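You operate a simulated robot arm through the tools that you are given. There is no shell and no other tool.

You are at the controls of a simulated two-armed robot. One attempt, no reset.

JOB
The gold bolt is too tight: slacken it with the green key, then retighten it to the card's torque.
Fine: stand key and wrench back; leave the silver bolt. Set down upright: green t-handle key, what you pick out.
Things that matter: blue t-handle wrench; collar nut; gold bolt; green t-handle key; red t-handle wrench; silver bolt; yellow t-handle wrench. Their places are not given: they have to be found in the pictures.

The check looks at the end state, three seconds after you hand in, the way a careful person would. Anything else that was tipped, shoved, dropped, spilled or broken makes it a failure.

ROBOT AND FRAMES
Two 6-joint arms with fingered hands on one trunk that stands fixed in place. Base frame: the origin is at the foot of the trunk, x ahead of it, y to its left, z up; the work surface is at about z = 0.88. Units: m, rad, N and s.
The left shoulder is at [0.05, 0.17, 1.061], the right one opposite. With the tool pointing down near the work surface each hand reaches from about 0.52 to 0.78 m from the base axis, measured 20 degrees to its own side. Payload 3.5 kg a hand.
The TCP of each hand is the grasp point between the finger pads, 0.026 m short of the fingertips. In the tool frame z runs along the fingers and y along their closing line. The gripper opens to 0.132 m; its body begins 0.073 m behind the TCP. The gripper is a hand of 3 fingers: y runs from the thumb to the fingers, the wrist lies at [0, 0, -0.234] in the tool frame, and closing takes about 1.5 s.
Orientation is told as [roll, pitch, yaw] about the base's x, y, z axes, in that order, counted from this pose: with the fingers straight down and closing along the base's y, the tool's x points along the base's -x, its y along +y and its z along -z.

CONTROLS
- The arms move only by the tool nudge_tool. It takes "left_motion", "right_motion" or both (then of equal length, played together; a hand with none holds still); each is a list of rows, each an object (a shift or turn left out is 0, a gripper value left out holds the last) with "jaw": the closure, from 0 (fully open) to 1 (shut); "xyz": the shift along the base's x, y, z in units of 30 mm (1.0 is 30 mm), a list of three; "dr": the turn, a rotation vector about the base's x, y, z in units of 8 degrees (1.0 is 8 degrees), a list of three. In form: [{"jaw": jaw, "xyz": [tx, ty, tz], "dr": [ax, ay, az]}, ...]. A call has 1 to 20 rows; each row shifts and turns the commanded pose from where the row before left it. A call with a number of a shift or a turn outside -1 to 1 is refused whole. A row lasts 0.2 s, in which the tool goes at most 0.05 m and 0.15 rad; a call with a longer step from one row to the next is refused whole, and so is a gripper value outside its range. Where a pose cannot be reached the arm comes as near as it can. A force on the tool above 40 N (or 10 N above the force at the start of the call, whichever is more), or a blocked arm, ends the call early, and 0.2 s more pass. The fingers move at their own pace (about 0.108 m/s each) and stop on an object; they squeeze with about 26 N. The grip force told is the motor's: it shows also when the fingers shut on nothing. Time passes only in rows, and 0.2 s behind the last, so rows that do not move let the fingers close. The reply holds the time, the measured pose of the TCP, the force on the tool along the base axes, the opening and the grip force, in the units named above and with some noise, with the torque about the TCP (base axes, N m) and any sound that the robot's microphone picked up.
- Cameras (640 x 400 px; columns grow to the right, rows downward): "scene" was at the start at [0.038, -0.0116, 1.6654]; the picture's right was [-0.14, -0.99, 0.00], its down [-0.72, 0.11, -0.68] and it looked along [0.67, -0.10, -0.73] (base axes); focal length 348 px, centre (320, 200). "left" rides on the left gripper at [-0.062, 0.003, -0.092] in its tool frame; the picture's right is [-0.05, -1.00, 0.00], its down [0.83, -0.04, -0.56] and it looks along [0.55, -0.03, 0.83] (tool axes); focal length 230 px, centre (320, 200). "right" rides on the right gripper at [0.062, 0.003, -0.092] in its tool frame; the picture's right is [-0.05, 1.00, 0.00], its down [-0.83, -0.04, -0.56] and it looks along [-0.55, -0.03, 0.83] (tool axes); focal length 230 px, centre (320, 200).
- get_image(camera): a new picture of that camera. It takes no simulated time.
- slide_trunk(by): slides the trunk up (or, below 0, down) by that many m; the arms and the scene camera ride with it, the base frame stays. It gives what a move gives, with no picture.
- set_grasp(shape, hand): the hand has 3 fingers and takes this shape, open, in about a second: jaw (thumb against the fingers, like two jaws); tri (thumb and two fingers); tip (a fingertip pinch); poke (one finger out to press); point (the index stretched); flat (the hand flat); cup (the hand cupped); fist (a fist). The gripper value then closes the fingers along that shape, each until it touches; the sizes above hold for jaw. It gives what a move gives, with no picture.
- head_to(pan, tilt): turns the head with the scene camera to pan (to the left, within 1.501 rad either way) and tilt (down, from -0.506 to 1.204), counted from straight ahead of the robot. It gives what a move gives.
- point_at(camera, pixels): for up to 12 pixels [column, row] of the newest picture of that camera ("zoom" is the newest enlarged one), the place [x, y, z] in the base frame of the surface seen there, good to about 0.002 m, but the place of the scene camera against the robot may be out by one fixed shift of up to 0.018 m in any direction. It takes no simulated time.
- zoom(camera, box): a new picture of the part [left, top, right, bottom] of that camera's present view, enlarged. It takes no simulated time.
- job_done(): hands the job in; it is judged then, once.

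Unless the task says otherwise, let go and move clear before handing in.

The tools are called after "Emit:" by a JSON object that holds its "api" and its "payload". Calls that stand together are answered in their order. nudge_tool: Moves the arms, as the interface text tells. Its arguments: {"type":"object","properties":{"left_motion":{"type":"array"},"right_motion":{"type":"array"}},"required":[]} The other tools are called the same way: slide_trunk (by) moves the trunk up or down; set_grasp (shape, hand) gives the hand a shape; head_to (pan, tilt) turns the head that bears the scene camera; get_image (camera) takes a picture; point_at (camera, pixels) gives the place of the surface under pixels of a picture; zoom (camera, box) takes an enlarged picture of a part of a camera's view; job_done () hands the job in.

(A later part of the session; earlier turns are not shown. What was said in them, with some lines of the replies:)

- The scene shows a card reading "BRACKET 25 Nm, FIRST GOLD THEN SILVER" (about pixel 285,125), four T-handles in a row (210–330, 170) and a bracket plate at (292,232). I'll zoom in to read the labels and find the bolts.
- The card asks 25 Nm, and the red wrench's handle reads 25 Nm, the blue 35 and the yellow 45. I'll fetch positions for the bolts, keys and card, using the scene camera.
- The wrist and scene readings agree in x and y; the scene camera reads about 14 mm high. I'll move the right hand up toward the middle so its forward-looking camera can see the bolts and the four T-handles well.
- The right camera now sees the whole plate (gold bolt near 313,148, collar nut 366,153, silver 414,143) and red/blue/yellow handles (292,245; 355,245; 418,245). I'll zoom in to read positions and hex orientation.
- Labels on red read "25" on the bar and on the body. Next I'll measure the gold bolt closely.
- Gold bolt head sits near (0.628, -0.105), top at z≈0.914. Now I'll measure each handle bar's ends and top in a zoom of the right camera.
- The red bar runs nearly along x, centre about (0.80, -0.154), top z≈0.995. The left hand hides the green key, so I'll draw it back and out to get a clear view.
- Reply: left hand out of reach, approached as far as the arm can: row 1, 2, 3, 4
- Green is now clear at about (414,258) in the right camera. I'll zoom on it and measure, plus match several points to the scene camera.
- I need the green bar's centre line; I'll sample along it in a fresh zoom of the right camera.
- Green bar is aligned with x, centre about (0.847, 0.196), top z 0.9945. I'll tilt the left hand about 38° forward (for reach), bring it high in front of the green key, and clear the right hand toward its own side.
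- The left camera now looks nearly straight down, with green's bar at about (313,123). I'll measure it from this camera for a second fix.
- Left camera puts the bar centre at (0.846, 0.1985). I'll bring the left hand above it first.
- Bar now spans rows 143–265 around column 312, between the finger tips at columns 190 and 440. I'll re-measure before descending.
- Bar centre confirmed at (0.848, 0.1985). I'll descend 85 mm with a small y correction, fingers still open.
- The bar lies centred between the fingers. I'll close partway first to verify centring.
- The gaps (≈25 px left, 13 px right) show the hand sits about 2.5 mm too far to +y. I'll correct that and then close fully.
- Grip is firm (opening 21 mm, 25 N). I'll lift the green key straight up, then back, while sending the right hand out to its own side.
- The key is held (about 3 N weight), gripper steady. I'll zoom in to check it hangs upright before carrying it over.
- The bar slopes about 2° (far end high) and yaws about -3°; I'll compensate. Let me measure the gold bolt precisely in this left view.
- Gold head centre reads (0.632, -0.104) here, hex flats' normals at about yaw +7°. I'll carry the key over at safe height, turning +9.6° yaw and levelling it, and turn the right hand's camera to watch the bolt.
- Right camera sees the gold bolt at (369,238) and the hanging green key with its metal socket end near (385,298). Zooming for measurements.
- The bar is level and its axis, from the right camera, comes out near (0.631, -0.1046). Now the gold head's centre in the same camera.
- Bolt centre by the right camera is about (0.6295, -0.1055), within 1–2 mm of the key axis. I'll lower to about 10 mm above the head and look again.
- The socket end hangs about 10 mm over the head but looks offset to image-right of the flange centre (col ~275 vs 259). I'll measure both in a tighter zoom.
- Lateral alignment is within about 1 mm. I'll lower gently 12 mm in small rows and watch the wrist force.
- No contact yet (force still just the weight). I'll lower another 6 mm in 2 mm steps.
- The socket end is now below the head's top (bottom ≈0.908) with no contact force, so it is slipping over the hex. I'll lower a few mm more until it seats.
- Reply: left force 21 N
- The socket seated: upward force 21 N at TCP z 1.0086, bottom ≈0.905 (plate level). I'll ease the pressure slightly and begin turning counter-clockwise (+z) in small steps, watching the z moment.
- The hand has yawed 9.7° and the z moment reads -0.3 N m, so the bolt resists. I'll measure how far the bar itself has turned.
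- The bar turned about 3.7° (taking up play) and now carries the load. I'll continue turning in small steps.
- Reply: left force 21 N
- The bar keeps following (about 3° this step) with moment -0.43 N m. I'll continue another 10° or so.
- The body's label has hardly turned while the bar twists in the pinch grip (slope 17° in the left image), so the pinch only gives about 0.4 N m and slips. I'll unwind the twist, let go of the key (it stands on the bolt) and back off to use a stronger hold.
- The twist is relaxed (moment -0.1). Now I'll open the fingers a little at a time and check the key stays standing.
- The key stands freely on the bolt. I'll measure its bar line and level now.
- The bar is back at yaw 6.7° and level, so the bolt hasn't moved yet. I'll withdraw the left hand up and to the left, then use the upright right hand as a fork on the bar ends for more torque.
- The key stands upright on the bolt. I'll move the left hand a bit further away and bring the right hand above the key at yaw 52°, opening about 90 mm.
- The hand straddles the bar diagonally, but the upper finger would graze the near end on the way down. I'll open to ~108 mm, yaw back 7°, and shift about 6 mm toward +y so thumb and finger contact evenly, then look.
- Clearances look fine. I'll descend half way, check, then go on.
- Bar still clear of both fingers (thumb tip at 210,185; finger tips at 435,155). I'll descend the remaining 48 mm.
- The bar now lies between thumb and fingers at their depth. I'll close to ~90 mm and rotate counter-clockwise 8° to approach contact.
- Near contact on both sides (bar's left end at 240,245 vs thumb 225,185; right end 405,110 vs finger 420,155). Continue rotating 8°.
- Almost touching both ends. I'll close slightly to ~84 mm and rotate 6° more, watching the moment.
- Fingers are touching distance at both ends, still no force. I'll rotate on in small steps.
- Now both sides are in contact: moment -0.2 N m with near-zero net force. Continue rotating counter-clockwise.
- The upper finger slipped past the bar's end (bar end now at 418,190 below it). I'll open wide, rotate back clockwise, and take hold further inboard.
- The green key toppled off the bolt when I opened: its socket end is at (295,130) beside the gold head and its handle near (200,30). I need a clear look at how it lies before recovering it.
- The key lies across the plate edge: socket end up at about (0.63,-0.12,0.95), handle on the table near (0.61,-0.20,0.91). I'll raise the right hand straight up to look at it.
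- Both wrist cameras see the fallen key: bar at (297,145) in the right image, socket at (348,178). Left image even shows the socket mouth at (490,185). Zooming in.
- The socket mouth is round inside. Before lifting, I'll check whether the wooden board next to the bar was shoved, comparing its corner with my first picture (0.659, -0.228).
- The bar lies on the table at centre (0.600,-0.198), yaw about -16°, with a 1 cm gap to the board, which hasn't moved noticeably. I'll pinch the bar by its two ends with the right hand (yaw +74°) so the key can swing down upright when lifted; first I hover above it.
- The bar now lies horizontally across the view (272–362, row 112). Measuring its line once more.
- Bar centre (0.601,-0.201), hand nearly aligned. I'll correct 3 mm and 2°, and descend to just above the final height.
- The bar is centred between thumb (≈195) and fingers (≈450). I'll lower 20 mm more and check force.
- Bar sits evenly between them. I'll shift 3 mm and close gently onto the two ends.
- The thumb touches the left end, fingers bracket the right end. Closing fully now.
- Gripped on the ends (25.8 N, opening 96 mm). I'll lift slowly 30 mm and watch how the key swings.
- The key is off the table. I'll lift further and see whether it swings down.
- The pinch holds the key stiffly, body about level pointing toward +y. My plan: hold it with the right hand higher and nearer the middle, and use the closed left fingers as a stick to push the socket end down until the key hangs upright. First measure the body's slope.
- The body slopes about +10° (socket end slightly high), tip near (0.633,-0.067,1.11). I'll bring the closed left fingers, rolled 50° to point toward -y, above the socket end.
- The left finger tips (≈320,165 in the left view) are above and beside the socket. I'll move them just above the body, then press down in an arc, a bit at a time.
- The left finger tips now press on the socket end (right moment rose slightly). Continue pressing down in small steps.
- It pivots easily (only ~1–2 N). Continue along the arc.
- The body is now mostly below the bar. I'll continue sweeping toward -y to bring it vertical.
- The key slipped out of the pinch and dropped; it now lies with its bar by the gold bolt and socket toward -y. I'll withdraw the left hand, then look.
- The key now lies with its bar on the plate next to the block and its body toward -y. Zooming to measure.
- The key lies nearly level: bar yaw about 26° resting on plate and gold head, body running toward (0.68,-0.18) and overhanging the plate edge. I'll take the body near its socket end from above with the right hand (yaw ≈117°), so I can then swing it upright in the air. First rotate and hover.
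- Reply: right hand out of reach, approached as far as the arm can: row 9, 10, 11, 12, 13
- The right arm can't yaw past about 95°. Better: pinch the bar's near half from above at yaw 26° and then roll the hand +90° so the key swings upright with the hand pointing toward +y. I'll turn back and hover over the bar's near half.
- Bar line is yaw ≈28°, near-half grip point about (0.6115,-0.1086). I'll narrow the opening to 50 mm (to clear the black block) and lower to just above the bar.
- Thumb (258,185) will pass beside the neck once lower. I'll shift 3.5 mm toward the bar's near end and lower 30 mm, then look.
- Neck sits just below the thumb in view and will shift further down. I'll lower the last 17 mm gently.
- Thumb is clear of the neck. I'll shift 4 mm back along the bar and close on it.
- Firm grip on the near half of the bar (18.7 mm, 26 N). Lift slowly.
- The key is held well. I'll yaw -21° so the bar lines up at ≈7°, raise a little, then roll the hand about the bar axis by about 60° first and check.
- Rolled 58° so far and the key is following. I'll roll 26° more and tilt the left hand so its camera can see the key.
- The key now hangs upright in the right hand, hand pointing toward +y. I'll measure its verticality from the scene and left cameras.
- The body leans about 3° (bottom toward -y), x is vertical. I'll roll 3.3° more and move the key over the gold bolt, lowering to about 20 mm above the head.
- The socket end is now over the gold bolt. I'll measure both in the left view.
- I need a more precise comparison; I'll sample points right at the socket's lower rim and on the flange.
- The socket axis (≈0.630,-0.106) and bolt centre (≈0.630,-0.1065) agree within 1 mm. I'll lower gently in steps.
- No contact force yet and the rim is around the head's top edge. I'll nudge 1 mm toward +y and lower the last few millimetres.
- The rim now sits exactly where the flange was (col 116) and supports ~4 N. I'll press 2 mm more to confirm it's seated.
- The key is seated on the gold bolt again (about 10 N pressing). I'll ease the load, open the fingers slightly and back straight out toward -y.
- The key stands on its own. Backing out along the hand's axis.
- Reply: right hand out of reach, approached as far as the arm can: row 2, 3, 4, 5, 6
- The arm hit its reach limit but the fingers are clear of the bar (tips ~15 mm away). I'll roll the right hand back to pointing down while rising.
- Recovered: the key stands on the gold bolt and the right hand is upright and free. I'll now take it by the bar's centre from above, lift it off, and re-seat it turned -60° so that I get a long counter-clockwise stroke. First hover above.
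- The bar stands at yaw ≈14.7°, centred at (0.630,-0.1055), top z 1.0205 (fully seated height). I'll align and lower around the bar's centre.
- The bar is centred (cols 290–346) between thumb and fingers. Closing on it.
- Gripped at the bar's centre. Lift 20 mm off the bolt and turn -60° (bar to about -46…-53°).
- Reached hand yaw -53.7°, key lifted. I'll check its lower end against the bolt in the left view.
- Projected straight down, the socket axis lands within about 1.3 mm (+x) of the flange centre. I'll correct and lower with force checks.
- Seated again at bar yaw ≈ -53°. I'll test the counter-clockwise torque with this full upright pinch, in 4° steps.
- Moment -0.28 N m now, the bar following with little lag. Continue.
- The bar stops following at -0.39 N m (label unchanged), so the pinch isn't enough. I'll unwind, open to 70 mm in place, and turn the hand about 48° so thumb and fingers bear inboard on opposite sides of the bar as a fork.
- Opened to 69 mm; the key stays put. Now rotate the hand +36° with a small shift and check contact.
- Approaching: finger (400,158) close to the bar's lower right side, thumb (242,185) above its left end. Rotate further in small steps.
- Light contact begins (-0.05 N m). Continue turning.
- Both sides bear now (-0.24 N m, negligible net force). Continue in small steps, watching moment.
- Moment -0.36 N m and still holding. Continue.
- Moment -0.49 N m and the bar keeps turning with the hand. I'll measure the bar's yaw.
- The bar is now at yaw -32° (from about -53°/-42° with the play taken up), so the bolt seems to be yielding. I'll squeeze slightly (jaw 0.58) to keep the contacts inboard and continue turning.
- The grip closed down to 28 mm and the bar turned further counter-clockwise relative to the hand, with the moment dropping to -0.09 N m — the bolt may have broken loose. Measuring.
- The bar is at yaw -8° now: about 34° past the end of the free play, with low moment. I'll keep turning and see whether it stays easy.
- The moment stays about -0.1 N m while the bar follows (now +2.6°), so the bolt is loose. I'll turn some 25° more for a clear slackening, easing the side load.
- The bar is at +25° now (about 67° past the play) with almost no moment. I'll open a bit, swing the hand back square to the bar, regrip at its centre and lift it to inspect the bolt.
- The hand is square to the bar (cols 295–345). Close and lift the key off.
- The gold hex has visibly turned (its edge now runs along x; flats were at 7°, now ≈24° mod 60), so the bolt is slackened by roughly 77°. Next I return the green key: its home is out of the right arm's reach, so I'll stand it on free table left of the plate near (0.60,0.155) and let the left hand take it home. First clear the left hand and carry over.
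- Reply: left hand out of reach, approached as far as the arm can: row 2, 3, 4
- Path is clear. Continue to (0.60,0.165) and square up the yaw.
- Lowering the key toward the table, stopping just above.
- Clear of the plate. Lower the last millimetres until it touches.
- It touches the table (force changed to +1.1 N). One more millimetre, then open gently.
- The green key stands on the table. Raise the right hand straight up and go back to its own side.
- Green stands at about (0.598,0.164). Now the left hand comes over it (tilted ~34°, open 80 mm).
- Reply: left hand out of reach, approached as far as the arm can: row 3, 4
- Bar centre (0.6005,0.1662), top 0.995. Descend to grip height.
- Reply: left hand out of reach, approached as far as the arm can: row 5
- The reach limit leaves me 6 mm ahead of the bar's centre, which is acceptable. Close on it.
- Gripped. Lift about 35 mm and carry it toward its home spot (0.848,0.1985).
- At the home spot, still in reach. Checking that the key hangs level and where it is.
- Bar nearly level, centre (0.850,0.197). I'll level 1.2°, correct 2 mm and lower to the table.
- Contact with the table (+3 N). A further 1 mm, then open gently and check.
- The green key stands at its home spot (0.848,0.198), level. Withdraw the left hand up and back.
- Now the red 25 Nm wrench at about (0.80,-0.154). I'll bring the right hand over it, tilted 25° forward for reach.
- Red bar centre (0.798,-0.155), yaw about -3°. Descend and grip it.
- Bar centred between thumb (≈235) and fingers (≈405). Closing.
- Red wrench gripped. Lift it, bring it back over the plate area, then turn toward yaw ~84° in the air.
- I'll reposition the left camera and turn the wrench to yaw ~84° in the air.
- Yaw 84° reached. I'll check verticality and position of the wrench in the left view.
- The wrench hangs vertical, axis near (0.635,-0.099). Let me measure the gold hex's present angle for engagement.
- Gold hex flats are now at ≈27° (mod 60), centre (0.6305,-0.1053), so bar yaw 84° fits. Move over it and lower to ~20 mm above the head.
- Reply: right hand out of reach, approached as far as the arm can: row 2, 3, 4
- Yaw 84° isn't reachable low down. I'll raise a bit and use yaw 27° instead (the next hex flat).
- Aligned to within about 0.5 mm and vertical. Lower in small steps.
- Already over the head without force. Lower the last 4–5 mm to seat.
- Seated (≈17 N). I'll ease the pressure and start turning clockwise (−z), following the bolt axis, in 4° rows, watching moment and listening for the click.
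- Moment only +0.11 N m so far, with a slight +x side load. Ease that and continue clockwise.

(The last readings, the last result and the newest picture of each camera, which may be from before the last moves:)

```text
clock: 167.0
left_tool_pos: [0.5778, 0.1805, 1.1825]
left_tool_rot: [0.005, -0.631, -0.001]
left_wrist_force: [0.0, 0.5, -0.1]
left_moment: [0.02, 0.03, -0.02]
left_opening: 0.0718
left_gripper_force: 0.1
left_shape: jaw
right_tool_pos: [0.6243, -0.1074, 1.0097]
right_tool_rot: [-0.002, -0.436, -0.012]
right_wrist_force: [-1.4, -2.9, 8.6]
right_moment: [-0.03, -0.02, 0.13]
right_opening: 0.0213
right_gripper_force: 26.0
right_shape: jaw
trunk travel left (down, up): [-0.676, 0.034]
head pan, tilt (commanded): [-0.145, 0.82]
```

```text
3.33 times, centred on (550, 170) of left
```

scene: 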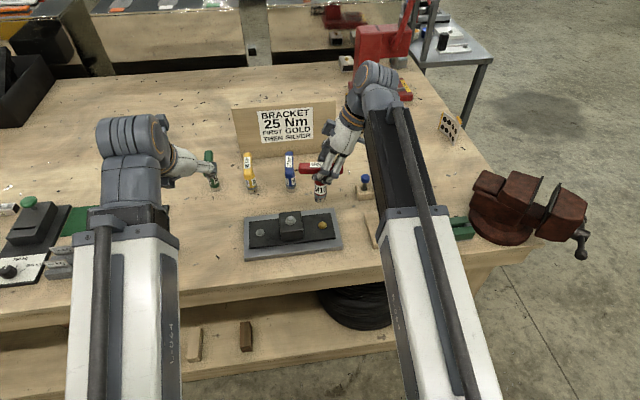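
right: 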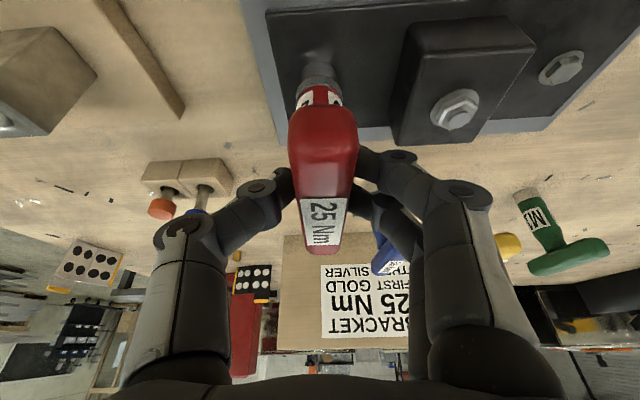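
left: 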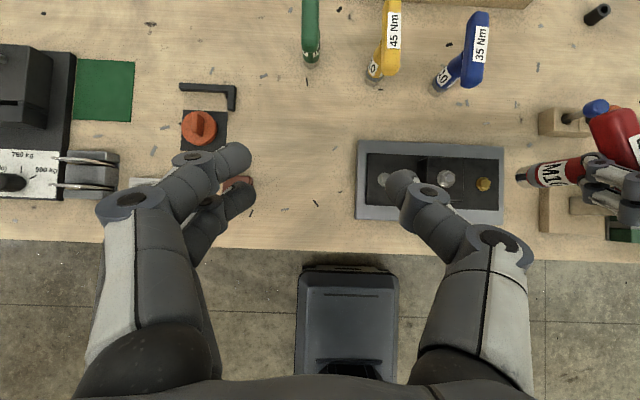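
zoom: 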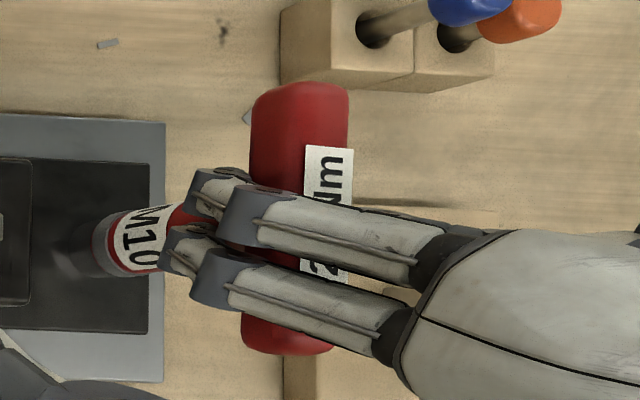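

The bar follows with no lag, moment +0.13 N m. Continue, without the extra y shift.

Emit:
{"api": "nudge_tool", "payload": {"right_motion": [{"xyz": [0.0, -0.03, 0.01], "dr": [0, 0, -0.5]}, {"xyz": [0.0, 0.0, 0], "dr": [0, 0, -0.5]}, {"xyz": [0.005, 0.01, 0], "dr": [0, 0, -0.5]}, {"xyz": [0.005, 0.01, 0], "dr": [0, 0, -0.5]}, {}]}}

Emit:
{"api": "get_image", "payload": {"camera": "right"}}

Emit:
{"api": "zoom", "payload": {"camera": "left", "box": [460, 110, 640, 230]}}

```text
clock: 168.2
left_tool_pos: [0.5782, 0.1801, 1.1803]
left_tool_rot: [0.004, -0.631, -0.002]
left_wrist_force: [-0.2, 0.3, -0.5]
left_moment: [0.0, 0.04, 0.0]
left_opening: 0.0722
left_gripper_force: 0.0
left_shape: jaw
right_tool_pos: [0.6251, -0.1072, 1.0087]
right_tool_rot: [0.0, -0.435, -0.292]
right_wrist_force: [0.7, 1.2, 0.5]
right_moment: [0.05, 0.0, 0.04]
right_opening: 0.0211
right_gripper_force: 25.7
right_shape: jaw
trunk travel left (down, up): [-0.676, 0.034]
head pan, tilt (commanded): [-0.145, 0.82]
```

```text
taken
```

right: 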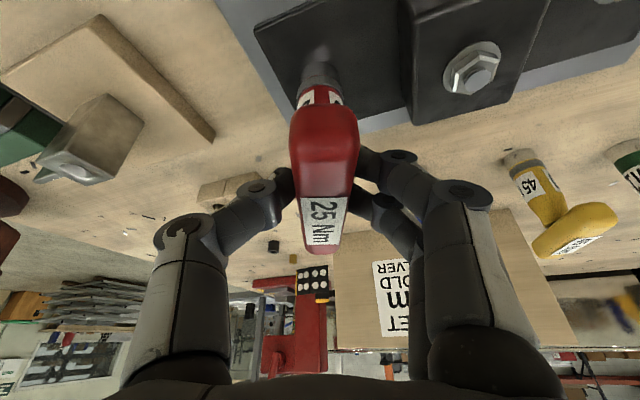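

```text
3.33 times, centred on (550, 170) of left
```

zoom: 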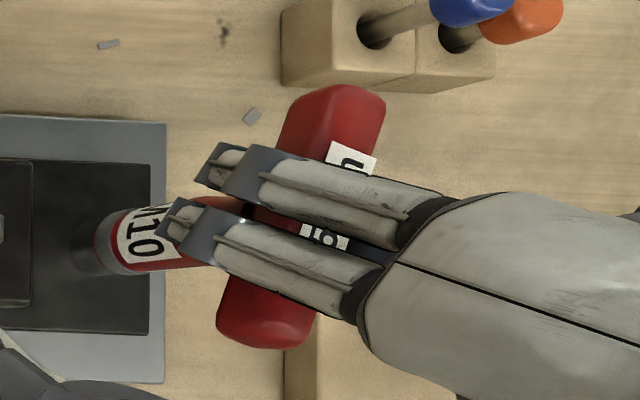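

Hand yaw -17°, moment small. Continue clockwise.

Emit:
{"api": "nudge_tool", "payload": {"right_motion": [{"xyz": [0.005, 0.01, -0.01], "dr": [0, 0, -0.5]}, {"xyz": [0.005, 0.01, 0], "dr": [0, 0, -0.5]}, {"xyz": [0.007, 0.01, 0], "dr": [0, 0, -0.5]}, {"xyz": [0.007, 0.01, 0], "dr": [0, 0, -0.5]}, {}]}}

Emit:
{"api": "zoom", "payload": {"camera": "left", "box": [460, 110, 640, 230]}}

```text
clock: 169.4
left_tool_pos: [0.5772, 0.1815, 1.1824]
left_tool_rot: [0.005, -0.632, -0.003]
left_wrist_force: [0.9, 0.5, -0.5]
left_moment: [-0.01, 0.01, 0.02]
left_opening: 0.0718
left_gripper_force: 0.1
left_shape: jaw
right_tool_pos: [0.6261, -0.1057, 1.0087]
right_tool_rot: [0.0, -0.436, -0.572]
right_wrist_force: [0.5, 0.8, 1.9]
right_moment: [0.0, 0.02, 0.16]
right_opening: 0.0212
right_gripper_force: 25.8
right_shape: jaw
trunk travel left (down, up): [-0.676, 0.034]
head pan, tilt (commanded): [-0.145, 0.82]
```

```text
3.33 times, centred on (550, 170) of left
```

zoom: 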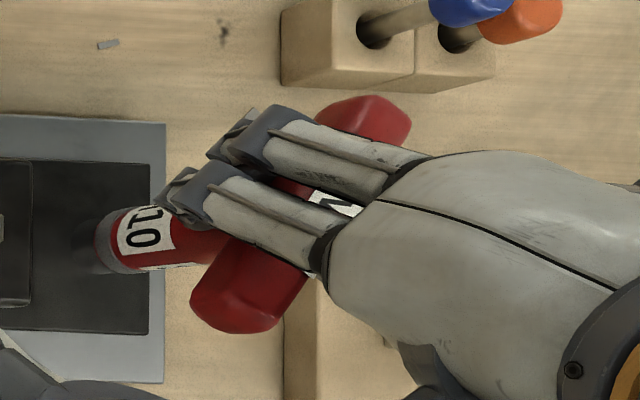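

Moment now +0.16 N m and rising slightly. Go on with smaller steps, listening for the click.

Emit:
{"api": "nudge_tool", "payload": {"right_motion": [{"xyz": [0.004, 0.005, 0], "dr": [0, 0, -0.3]}, {"xyz": [0.004, 0.005, 0], "dr": [0, 0, -0.3]}, {}]}}

```text
clock: 170.2
left_tool_pos: [0.5772, 0.1802, 1.1814]
left_tool_rot: [0.003, -0.633, -0.001]
left_wrist_force: [0.3, -0.4, 0.5]
left_moment: [0.03, 0.0, 0.04]
left_opening: 0.0718
left_gripper_force: 0.0
left_shape: jaw
right_tool_pos: [0.6273, -0.1062, 1.0093]
right_tool_rot: [-0.001, -0.437, -0.655]
right_wrist_force: [-0.8, 1.9, 0.9]
right_moment: [0.07, 0.02, 0.21]
right_opening: 0.0213
right_gripper_force: 25.9
right_shape: jaw
trunk travel left (down, up): [-0.676, 0.034]
head pan, tilt (commanded): [-0.145, 0.82]
```

Emit:
{"api": "nudge_tool", "payload": {"right_motion": [{"xyz": [0.004, 0.003, 0], "dr": [0, 0, -0.25]}, {}]}}

Emit:
{"api": "zoom", "payload": {"camera": "left", "box": [460, 110, 640, 230]}}

Emit:
{"api": "get_image", "payload": {"camera": "right"}}

```text
clock: 170.8
left_tool_pos: [0.5794, 0.1804, 1.1815]
left_tool_rot: [0.004, -0.632, -0.002]
left_wrist_force: [-0.3, 0.4, -0.1]
left_moment: [0.01, 0.03, -0.03]
left_opening: 0.072
left_gripper_force: 0.0
left_shape: jaw
right_tool_pos: [0.627, -0.1063, 1.0104]
right_tool_rot: [-0.001, -0.435, -0.686]
right_wrist_force: [-0.6, 1.5, -0.4]
right_moment: [0.07, 0.03, 0.18]
right_opening: 0.0212
right_gripper_force: 25.8
right_shape: jaw
trunk travel left (down, up): [-0.676, 0.034]
head pan, tilt (commanded): [-0.145, 0.82]
```

```text
3.33 times, centred on (550, 170) of left
```

zoom: 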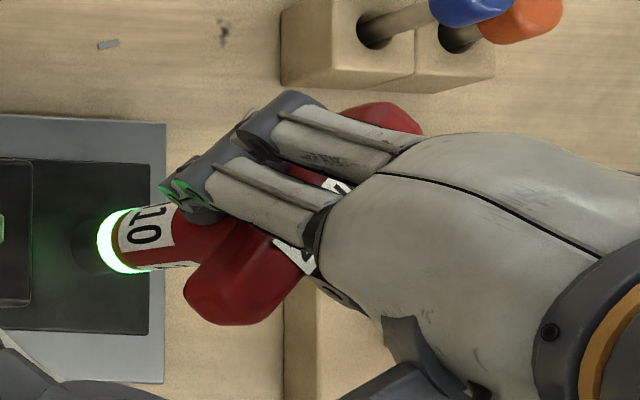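

```text
taken
```

right: 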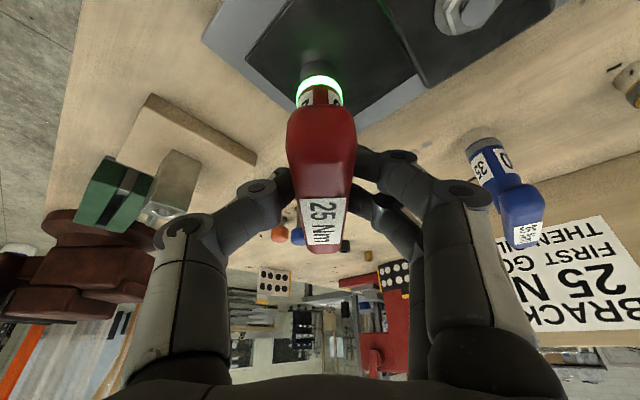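

The wrench's ring lit green: 25 Nm reached. I stop turning, relax about 3° back within the free play, and check the ring/light before lifting off.

Emit:
{"api": "nudge_tool", "payload": {"right_motion": [{"dr": [0, 0, 0.2]}, {"dr": [0, 0, 0.25]}, {}]}}

Emit:
{"api": "zoom", "payload": {"camera": "left", "box": [460, 110, 640, 230]}}

```text
clock: 171.6
left_tool_pos: [0.5788, 0.1798, 1.1803]
left_tool_rot: [0.006, -0.631, 0.0]
left_wrist_force: [0.2, 0.3, -0.5]
left_moment: [0.02, 0.01, -0.03]
left_opening: 0.0721
left_gripper_force: 0.0
left_shape: jaw
right_tool_pos: [0.6263, -0.1056, 1.0099]
right_tool_rot: [-0.001, -0.435, -0.625]
right_wrist_force: [-1.0, 0.5, -1.4]
right_moment: [0.04, 0.03, 0.08]
right_opening: 0.0214
right_gripper_force: 25.5
right_shape: jaw
trunk travel left (down, up): [-0.676, 0.034]
head pan, tilt (commanded): [-0.145, 0.82]
```

```text
3.33 times, centred on (550, 170) of left
```

zoom: 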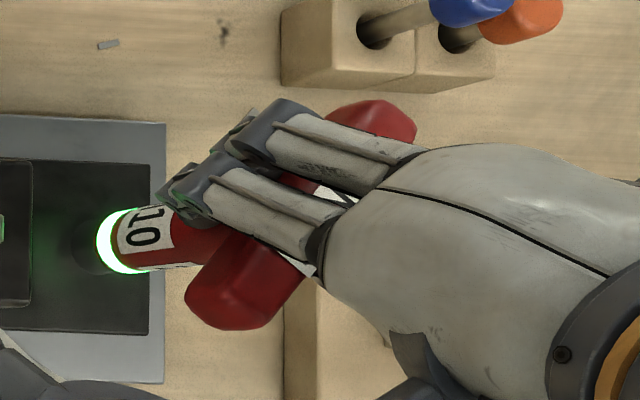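

Ring stays green, moment down to 0.08. A touch more relief, then lift straight off.

Emit:
{"api": "nudge_tool", "payload": {"right_motion": [{"dr": [0, 0, 0.15]}, {"xyz": [0, 0, 0.2]}, {"xyz": [0, 0, 0.3]}, {"xyz": [0, 0, 0.6]}, {"xyz": [0, 0, 0.8]}, {"xyz": [0, 0, 0.8]}, {}]}}

Emit:
{"api": "get_image", "payload": {"camera": "left"}}

Emit:
{"api": "zoom", "payload": {"camera": "left", "box": [470, 174, 498, 194]}}

```text
clock: 173.2
left_tool_pos: [0.5786, 0.1804, 1.1807]
left_tool_rot: [0.005, -0.632, -0.002]
left_wrist_force: [0.1, -0.5, 0.4]
left_moment: [0.0, 0.05, -0.02]
left_opening: 0.072
left_gripper_force: 0.1
left_shape: jaw
right_tool_pos: [0.6275, -0.1048, 1.0891]
right_tool_rot: [0.0, -0.436, -0.604]
right_wrist_force: [-0.1, -0.2, -3.0]
right_moment: [0.02, 0.04, 0.01]
right_opening: 0.0211
right_gripper_force: 26.0
right_shape: jaw
trunk travel left (down, up): [-0.676, 0.034]
head pan, tilt (commanded): [-0.145, 0.82]
```

```text
taken
```

left: 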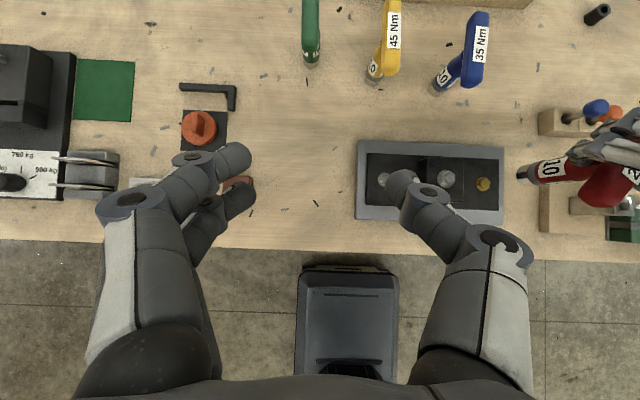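

```text
16.00 times, centred on (484, 184) of left
```

zoom: 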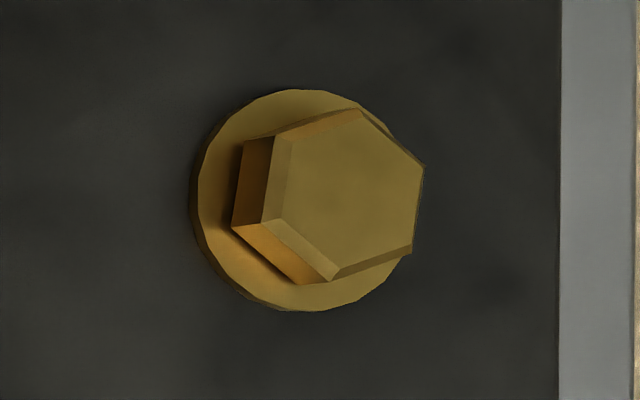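

The wrench is off. I'll measure the bolt head again (height and position) as a cross-check.

Emit:
{"api": "point_at", "payload": {"camera": "zoom", "pixels": [[330, 190], [300, 190], [360, 190], [330, 160], [330, 220], [345, 200]]}}

Emit:
{"api": "zoom", "payload": {"camera": "scene", "box": [235, 190, 355, 270]}}

```text
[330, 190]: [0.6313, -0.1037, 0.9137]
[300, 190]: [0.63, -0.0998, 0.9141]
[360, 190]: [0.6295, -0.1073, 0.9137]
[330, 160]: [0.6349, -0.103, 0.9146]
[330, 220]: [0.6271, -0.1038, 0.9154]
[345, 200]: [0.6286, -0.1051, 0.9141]
```

```text
5.00 times, centred on (295, 230) of scene
```

zoom: 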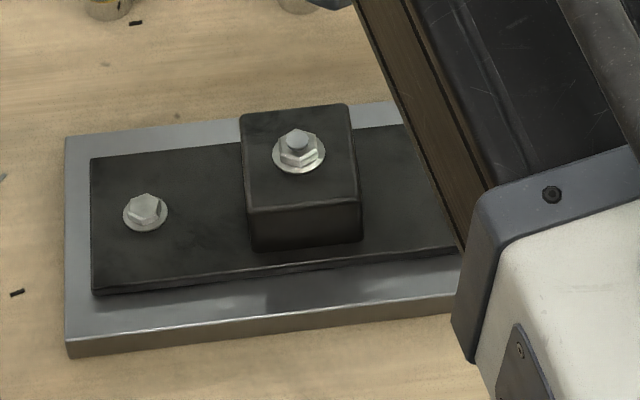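

Head height dropped back a little as expected, and the plate, nut and silver bolt are where they were. Now return the red wrench: turn back to yaw -3° and carry it over its home spot.

Emit:
{"api": "nudge_tool", "payload": {"right_motion": [{"xyz": [0.2, -0.35, 0.1], "dr": [0, 0, 0.4]}, {"xyz": [0.4, -0.35, 0], "dr": [0, 0, 0.4]}, {"xyz": [0.6, -0.35, 0], "dr": [0, 0, 0.4]}, {"xyz": [0.6, -0.35, 0], "dr": [0, 0, 0.4]}, {"xyz": [0.6, -0.33, 0], "dr": [0, 0, 0.4]}, {"xyz": [0.6, 0, 0], "dr": [0, 0, 0.4]}, {"xyz": [0.6, 0, 0], "dr": [0, 0, 0.4]}, {"xyz": [0.6, 0, -0.2], "dr": [0, 0, 0.4]}, {"xyz": [0.6, 0, -0.3], "dr": [0, 0, 0.4]}, {"xyz": [0.6, 0, -0.4], "dr": [0, 0, 0.34]}, {"xyz": [0.28, 0, -0.4]}, {}]}}

Emit:
{"api": "get_image", "payload": {"camera": "right"}}

Emit:
{"api": "zoom", "payload": {"camera": "scene", "box": [260, 100, 400, 210]}}

Emit:
{"api": "get_image", "payload": {"camera": "left"}}

```text
clock: 175.8
left_tool_pos: [0.5789, 0.1787, 1.1819]
left_tool_rot: [0.005, -0.631, -0.003]
left_wrist_force: [0.3, 0.0, -0.5]
left_moment: [-0.02, -0.03, -0.01]
left_opening: 0.0716
left_gripper_force: 0.1
left_shape: jaw
right_tool_pos: [0.7948, -0.1574, 1.0544]
right_tool_rot: [0.0, -0.435, -0.054]
right_wrist_force: [-0.4, -0.8, -3.3]
right_moment: [0.02, -0.01, -0.02]
right_opening: 0.021
right_gripper_force: 26.0
right_shape: jaw
trunk travel left (down, up): [-0.676, 0.034]
head pan, tilt (commanded): [-0.145, 0.82]
```

```text
taken
```

right: 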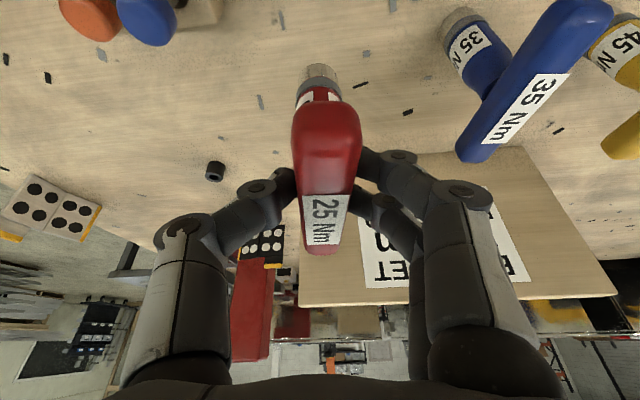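

```text
3.64 times, centred on (330, 155) of scene
```

zoom: 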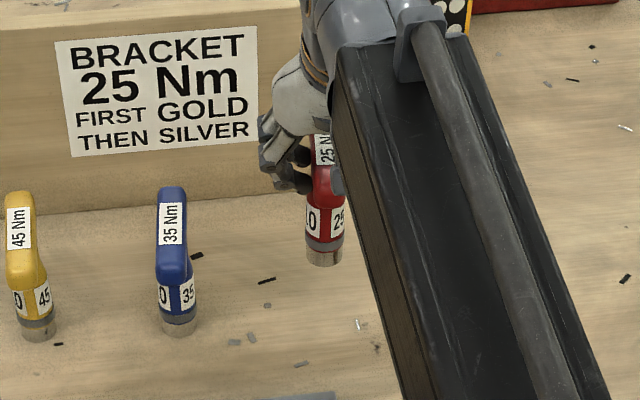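

```text
taken
```

left: 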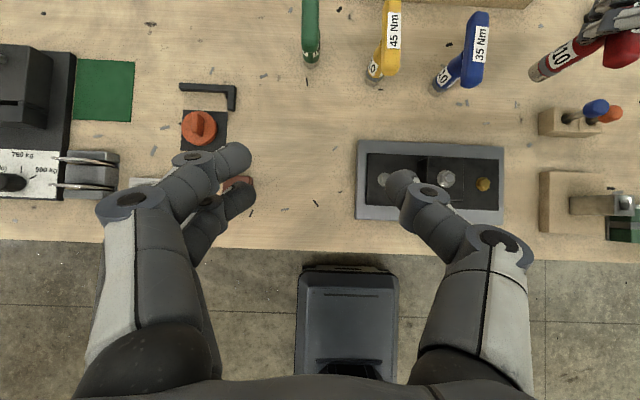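

Over its home spot. Lower it toward the table.

Emit:
{"api": "nudge_tool", "payload": {"right_motion": [{"xyz": [0.1, 0.02, -0.5]}, {"xyz": [0, 0, -0.6]}, {"xyz": [0, 0, -0.6]}, {"xyz": [0, 0, -0.3]}, {"xyz": [0, 0, -0.15]}, {}]}}

Emit:
{"api": "zoom", "payload": {"camera": "left", "box": [500, 0, 640, 100]}}

```text
clock: 177.2
left_tool_pos: [0.5789, 0.1798, 1.1819]
left_tool_rot: [0.005, -0.632, -0.001]
left_wrist_force: [-0.5, 0.0, 0.6]
left_moment: [-0.02, 0.0, 0.03]
left_opening: 0.0719
left_gripper_force: 0.0
left_shape: jaw
right_tool_pos: [0.7984, -0.157, 0.9893]
right_tool_rot: [0.0, -0.436, -0.054]
right_wrist_force: [0.4, -0.2, -2.9]
right_moment: [0.02, 0.01, 0.01]
right_opening: 0.0212
right_gripper_force: 25.7
right_shape: jaw
trunk travel left (down, up): [-0.676, 0.034]
head pan, tilt (commanded): [-0.145, 0.82]
```

```text
4.00 times, centred on (570, 50) of left
```

zoom: 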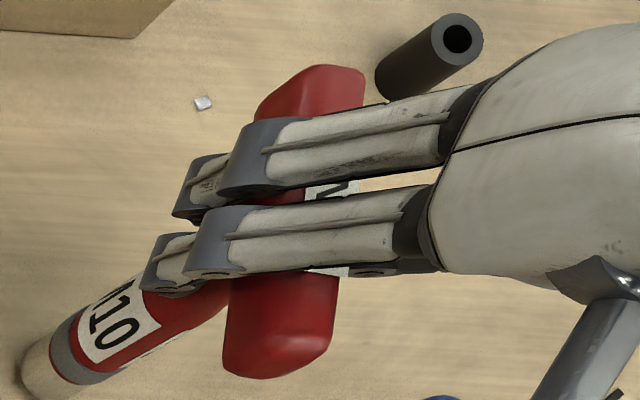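

Almost down. Final few millimetres.

Emit:
{"api": "nudge_tool", "payload": {"right_motion": [{"xyz": [0, 0, -0.1]}, {"xyz": [0, 0, -0.06]}, {"xyz": [0, 0, -0.03]}, {}]}}

```text
clock: 178.2
left_tool_pos: [0.578, 0.1791, 1.181]
left_tool_rot: [0.007, -0.632, -0.002]
left_wrist_force: [0.7, 0.0, 0.0]
left_moment: [-0.02, -0.03, -0.01]
left_opening: 0.0719
left_gripper_force: 0.1
left_shape: jaw
right_tool_pos: [0.8009, -0.1554, 0.9841]
right_tool_rot: [0.0, -0.437, -0.055]
right_wrist_force: [0.2, 0.1, -1.0]
right_moment: [0.01, 0.03, 0.06]
right_opening: 0.0209
right_gripper_force: 25.8
right_shape: jaw
trunk travel left (down, up): [-0.676, 0.034]
head pan, tilt (commanded): [-0.145, 0.82]
```

Touching (weight partly carried). Another 1.5 mm, then open gently.

Emit:
{"api": "nudge_tool", "payload": {"right_motion": [{"xyz": [0, 0, -0.05]}, {}, {"jaw": 0.85}, {"jaw": 0.78}, {"jaw": 0.7}, {"jaw": 0.6}, {"jaw": 0.45}, {}]}}

Emit:
{"api": "get_image", "payload": {"camera": "right"}}

Emit:
{"api": "zoom", "payload": {"camera": "scene", "box": [260, 100, 400, 210]}}

```text
clock: 180.0
left_tool_pos: [0.579, 0.1795, 1.1824]
left_tool_rot: [0.004, -0.632, -0.002]
left_wrist_force: [0.2, -0.5, 0.9]
left_moment: [0.0, 0.0, -0.01]
left_opening: 0.0718
left_gripper_force: 0.0
left_shape: jaw
right_tool_pos: [0.7999, -0.1566, 0.9822]
right_tool_rot: [0.0, -0.436, -0.054]
right_wrist_force: [-0.6, 1.1, -0.4]
right_moment: [-0.01, -0.02, 0.0]
right_opening: 0.0717
right_gripper_force: 0.1
right_shape: jaw
trunk travel left (down, up): [-0.676, 0.034]
head pan, tilt (commanded): [-0.145, 0.82]
```

```text
taken
```

right: 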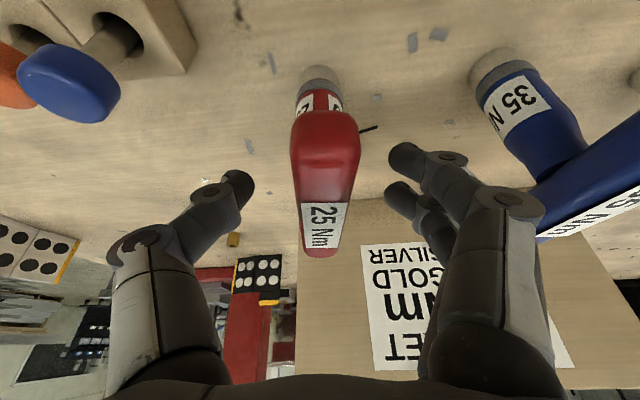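

```text
3.64 times, centred on (330, 155) of scene
```

zoom: 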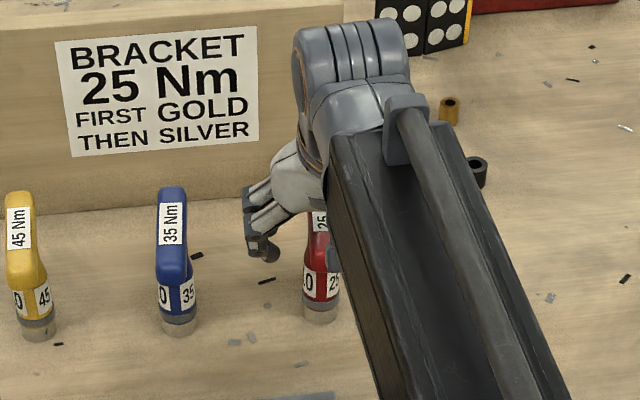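

The red wrench stands upright at home. Withdraw the right hand up and back.

Emit:
{"api": "nudge_tool", "payload": {"right_motion": [{"xyz": [0, 0, 0.4]}, {"xyz": [-0.1, 0, 0.7]}, {"xyz": [-0.2, 0, 0.8]}, {"xyz": [-0.4, 0, 0.7]}, {"xyz": [-0.8, 0, 0.5]}, {"xyz": [-0.9, -0.3, 0.4]}, {"xyz": [-0.9, -0.5, 0.3]}, {"xyz": [-0.9, -0.6, 0], "dr": [0, 0.8, 0.2]}, {"xyz": [-0.9, -0.6, 0], "dr": [0, 0.8, 0.2]}, {"xyz": [-0.9, -0.6, 0], "dr": [0, 0.8, 0]}, {"xyz": [-0.6, -0.6, 0], "dr": [0, 0.7, 0]}, {"xyz": [0, -0.6, 0]}, {}]}}

Emit:
{"api": "get_image", "payload": {"camera": "scene"}}

Emit:
{"api": "get_image", "payload": {"camera": "right"}}

Emit:
{"api": "get_image", "payload": {"camera": "left"}}

```text
clock: 182.8
left_tool_pos: [0.5782, 0.1797, 1.1803]
left_tool_rot: [0.004, -0.632, -0.002]
left_wrist_force: [-0.1, 0.6, -0.1]
left_moment: [-0.01, -0.01, -0.02]
left_opening: 0.072
left_gripper_force: 0.0
left_shape: jaw
right_tool_pos: [0.6017, -0.2705, 1.0963]
right_tool_rot: [-0.005, -0.002, 0.003]
right_wrist_force: [-0.6, 0.3, -0.7]
right_moment: [0.0, -0.02, -0.02]
right_opening: 0.072
right_gripper_force: 0.0
right_shape: jaw
trunk travel left (down, up): [-0.676, 0.034]
head pan, tilt (commanded): [-0.145, 0.82]
```

```text
taken
```

scene: 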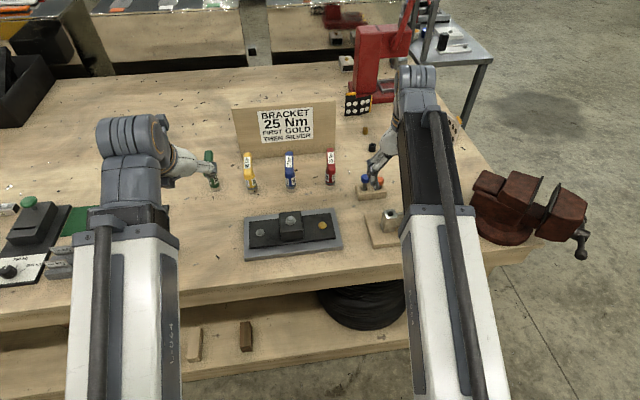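

```text
taken
```

right: 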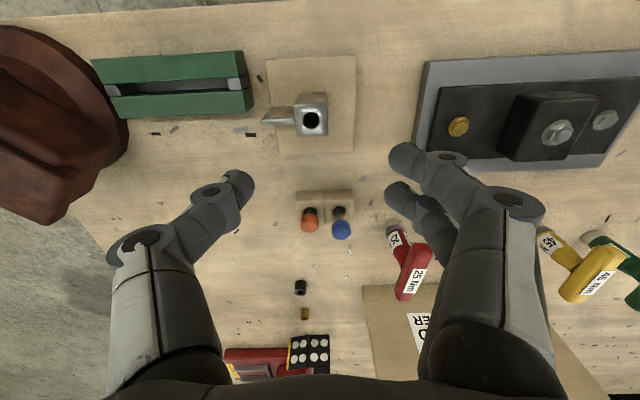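

```text
taken
```

left: 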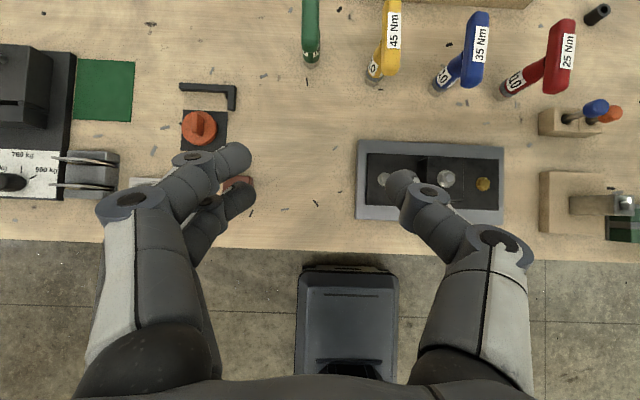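

All tools look in place. Final checks: zoom on the row of tools, the plate and the neighbouring fixtures.

Emit:
{"api": "zoom", "payload": {"camera": "scene", "box": [190, 110, 350, 210]}}

Emit:
{"api": "zoom", "payload": {"camera": "scene", "box": [230, 190, 358, 270]}}

Emit:
{"api": "point_at", "payload": {"camera": "left", "pixels": [[562, 40], [558, 75], [310, 10], [310, 45], [483, 184], [446, 178], [385, 180]]}}

Emit:
{"api": "point_at", "payload": {"camera": "right", "pixels": [[312, 122], [352, 58], [352, 150], [458, 127], [311, 220], [342, 230], [300, 287], [425, 240], [400, 295]]}}

```text
4.00 times, centred on (270, 160) of scene
```

zoom: 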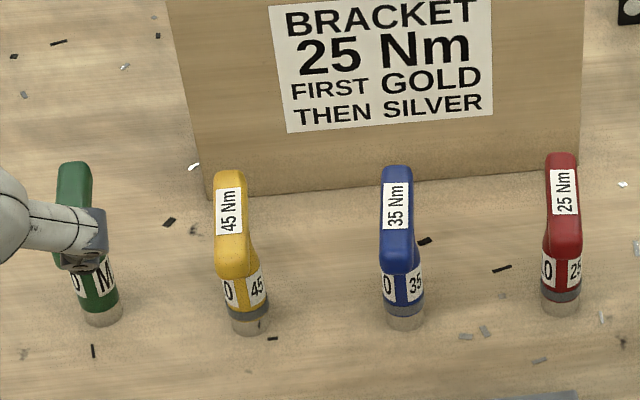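

```text
5.00 times, centred on (294, 230) of scene
```

zoom: 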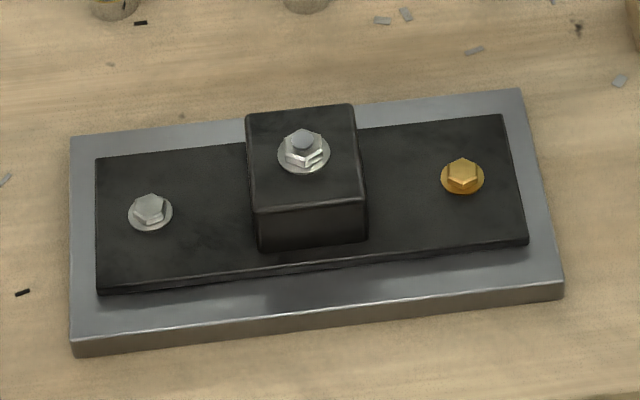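

```text
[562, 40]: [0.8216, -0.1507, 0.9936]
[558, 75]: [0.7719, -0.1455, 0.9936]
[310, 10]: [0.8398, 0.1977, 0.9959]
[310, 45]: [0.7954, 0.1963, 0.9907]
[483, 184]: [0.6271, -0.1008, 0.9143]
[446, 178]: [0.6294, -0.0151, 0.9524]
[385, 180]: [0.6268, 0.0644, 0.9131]
```

```text
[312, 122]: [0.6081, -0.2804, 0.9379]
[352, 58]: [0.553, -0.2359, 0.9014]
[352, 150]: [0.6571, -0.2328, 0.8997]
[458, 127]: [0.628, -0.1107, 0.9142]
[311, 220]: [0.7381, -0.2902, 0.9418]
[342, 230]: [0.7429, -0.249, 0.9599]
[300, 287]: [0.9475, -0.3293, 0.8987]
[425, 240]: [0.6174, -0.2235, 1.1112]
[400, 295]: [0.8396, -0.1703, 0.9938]
```

Everything checks out. The red wrench's ring lit green at 25 Nm on the gold bolt. The green key and red wrench both stand upright at home, and the plate, silver bolt and collar nut match my first picture. Both hands are empty and clear, so I'm handing in.

Emit:
{"api": "job_done", "payload": {}}

```text
The job is handed in.
```

The gold bolt was slackened with the green key and retightened with the red 25 Nm wrench. I stopped turning when the wrench's ring lit green. The job is handed in, but I have not seen the check's verdict.

- **Slackening:** the bolt broke loose at about 0.5 N m on the hand. I estimate it turned about 80° counter-clockwise. That figure rests on the key's rotation and the low torque afterwards, because the hex looks the same every 60°.
- **Tools:** the green key and the red wrench are standing upright at their original spots, within a few millimetres.
- **Left alone:** I did not touch the silver bolt, the collar nut, or the blue and yellow wrenches. The plate matches my first picture.
- **Green key dropped twice:** it toppled off the bolt when I opened the hand, then slipped from my grip while I was recovering it. It landed on the table and plate, and the second time its bar came to rest on the gold bolt's head. I saw nothing else shift, including the wooden board beside it.
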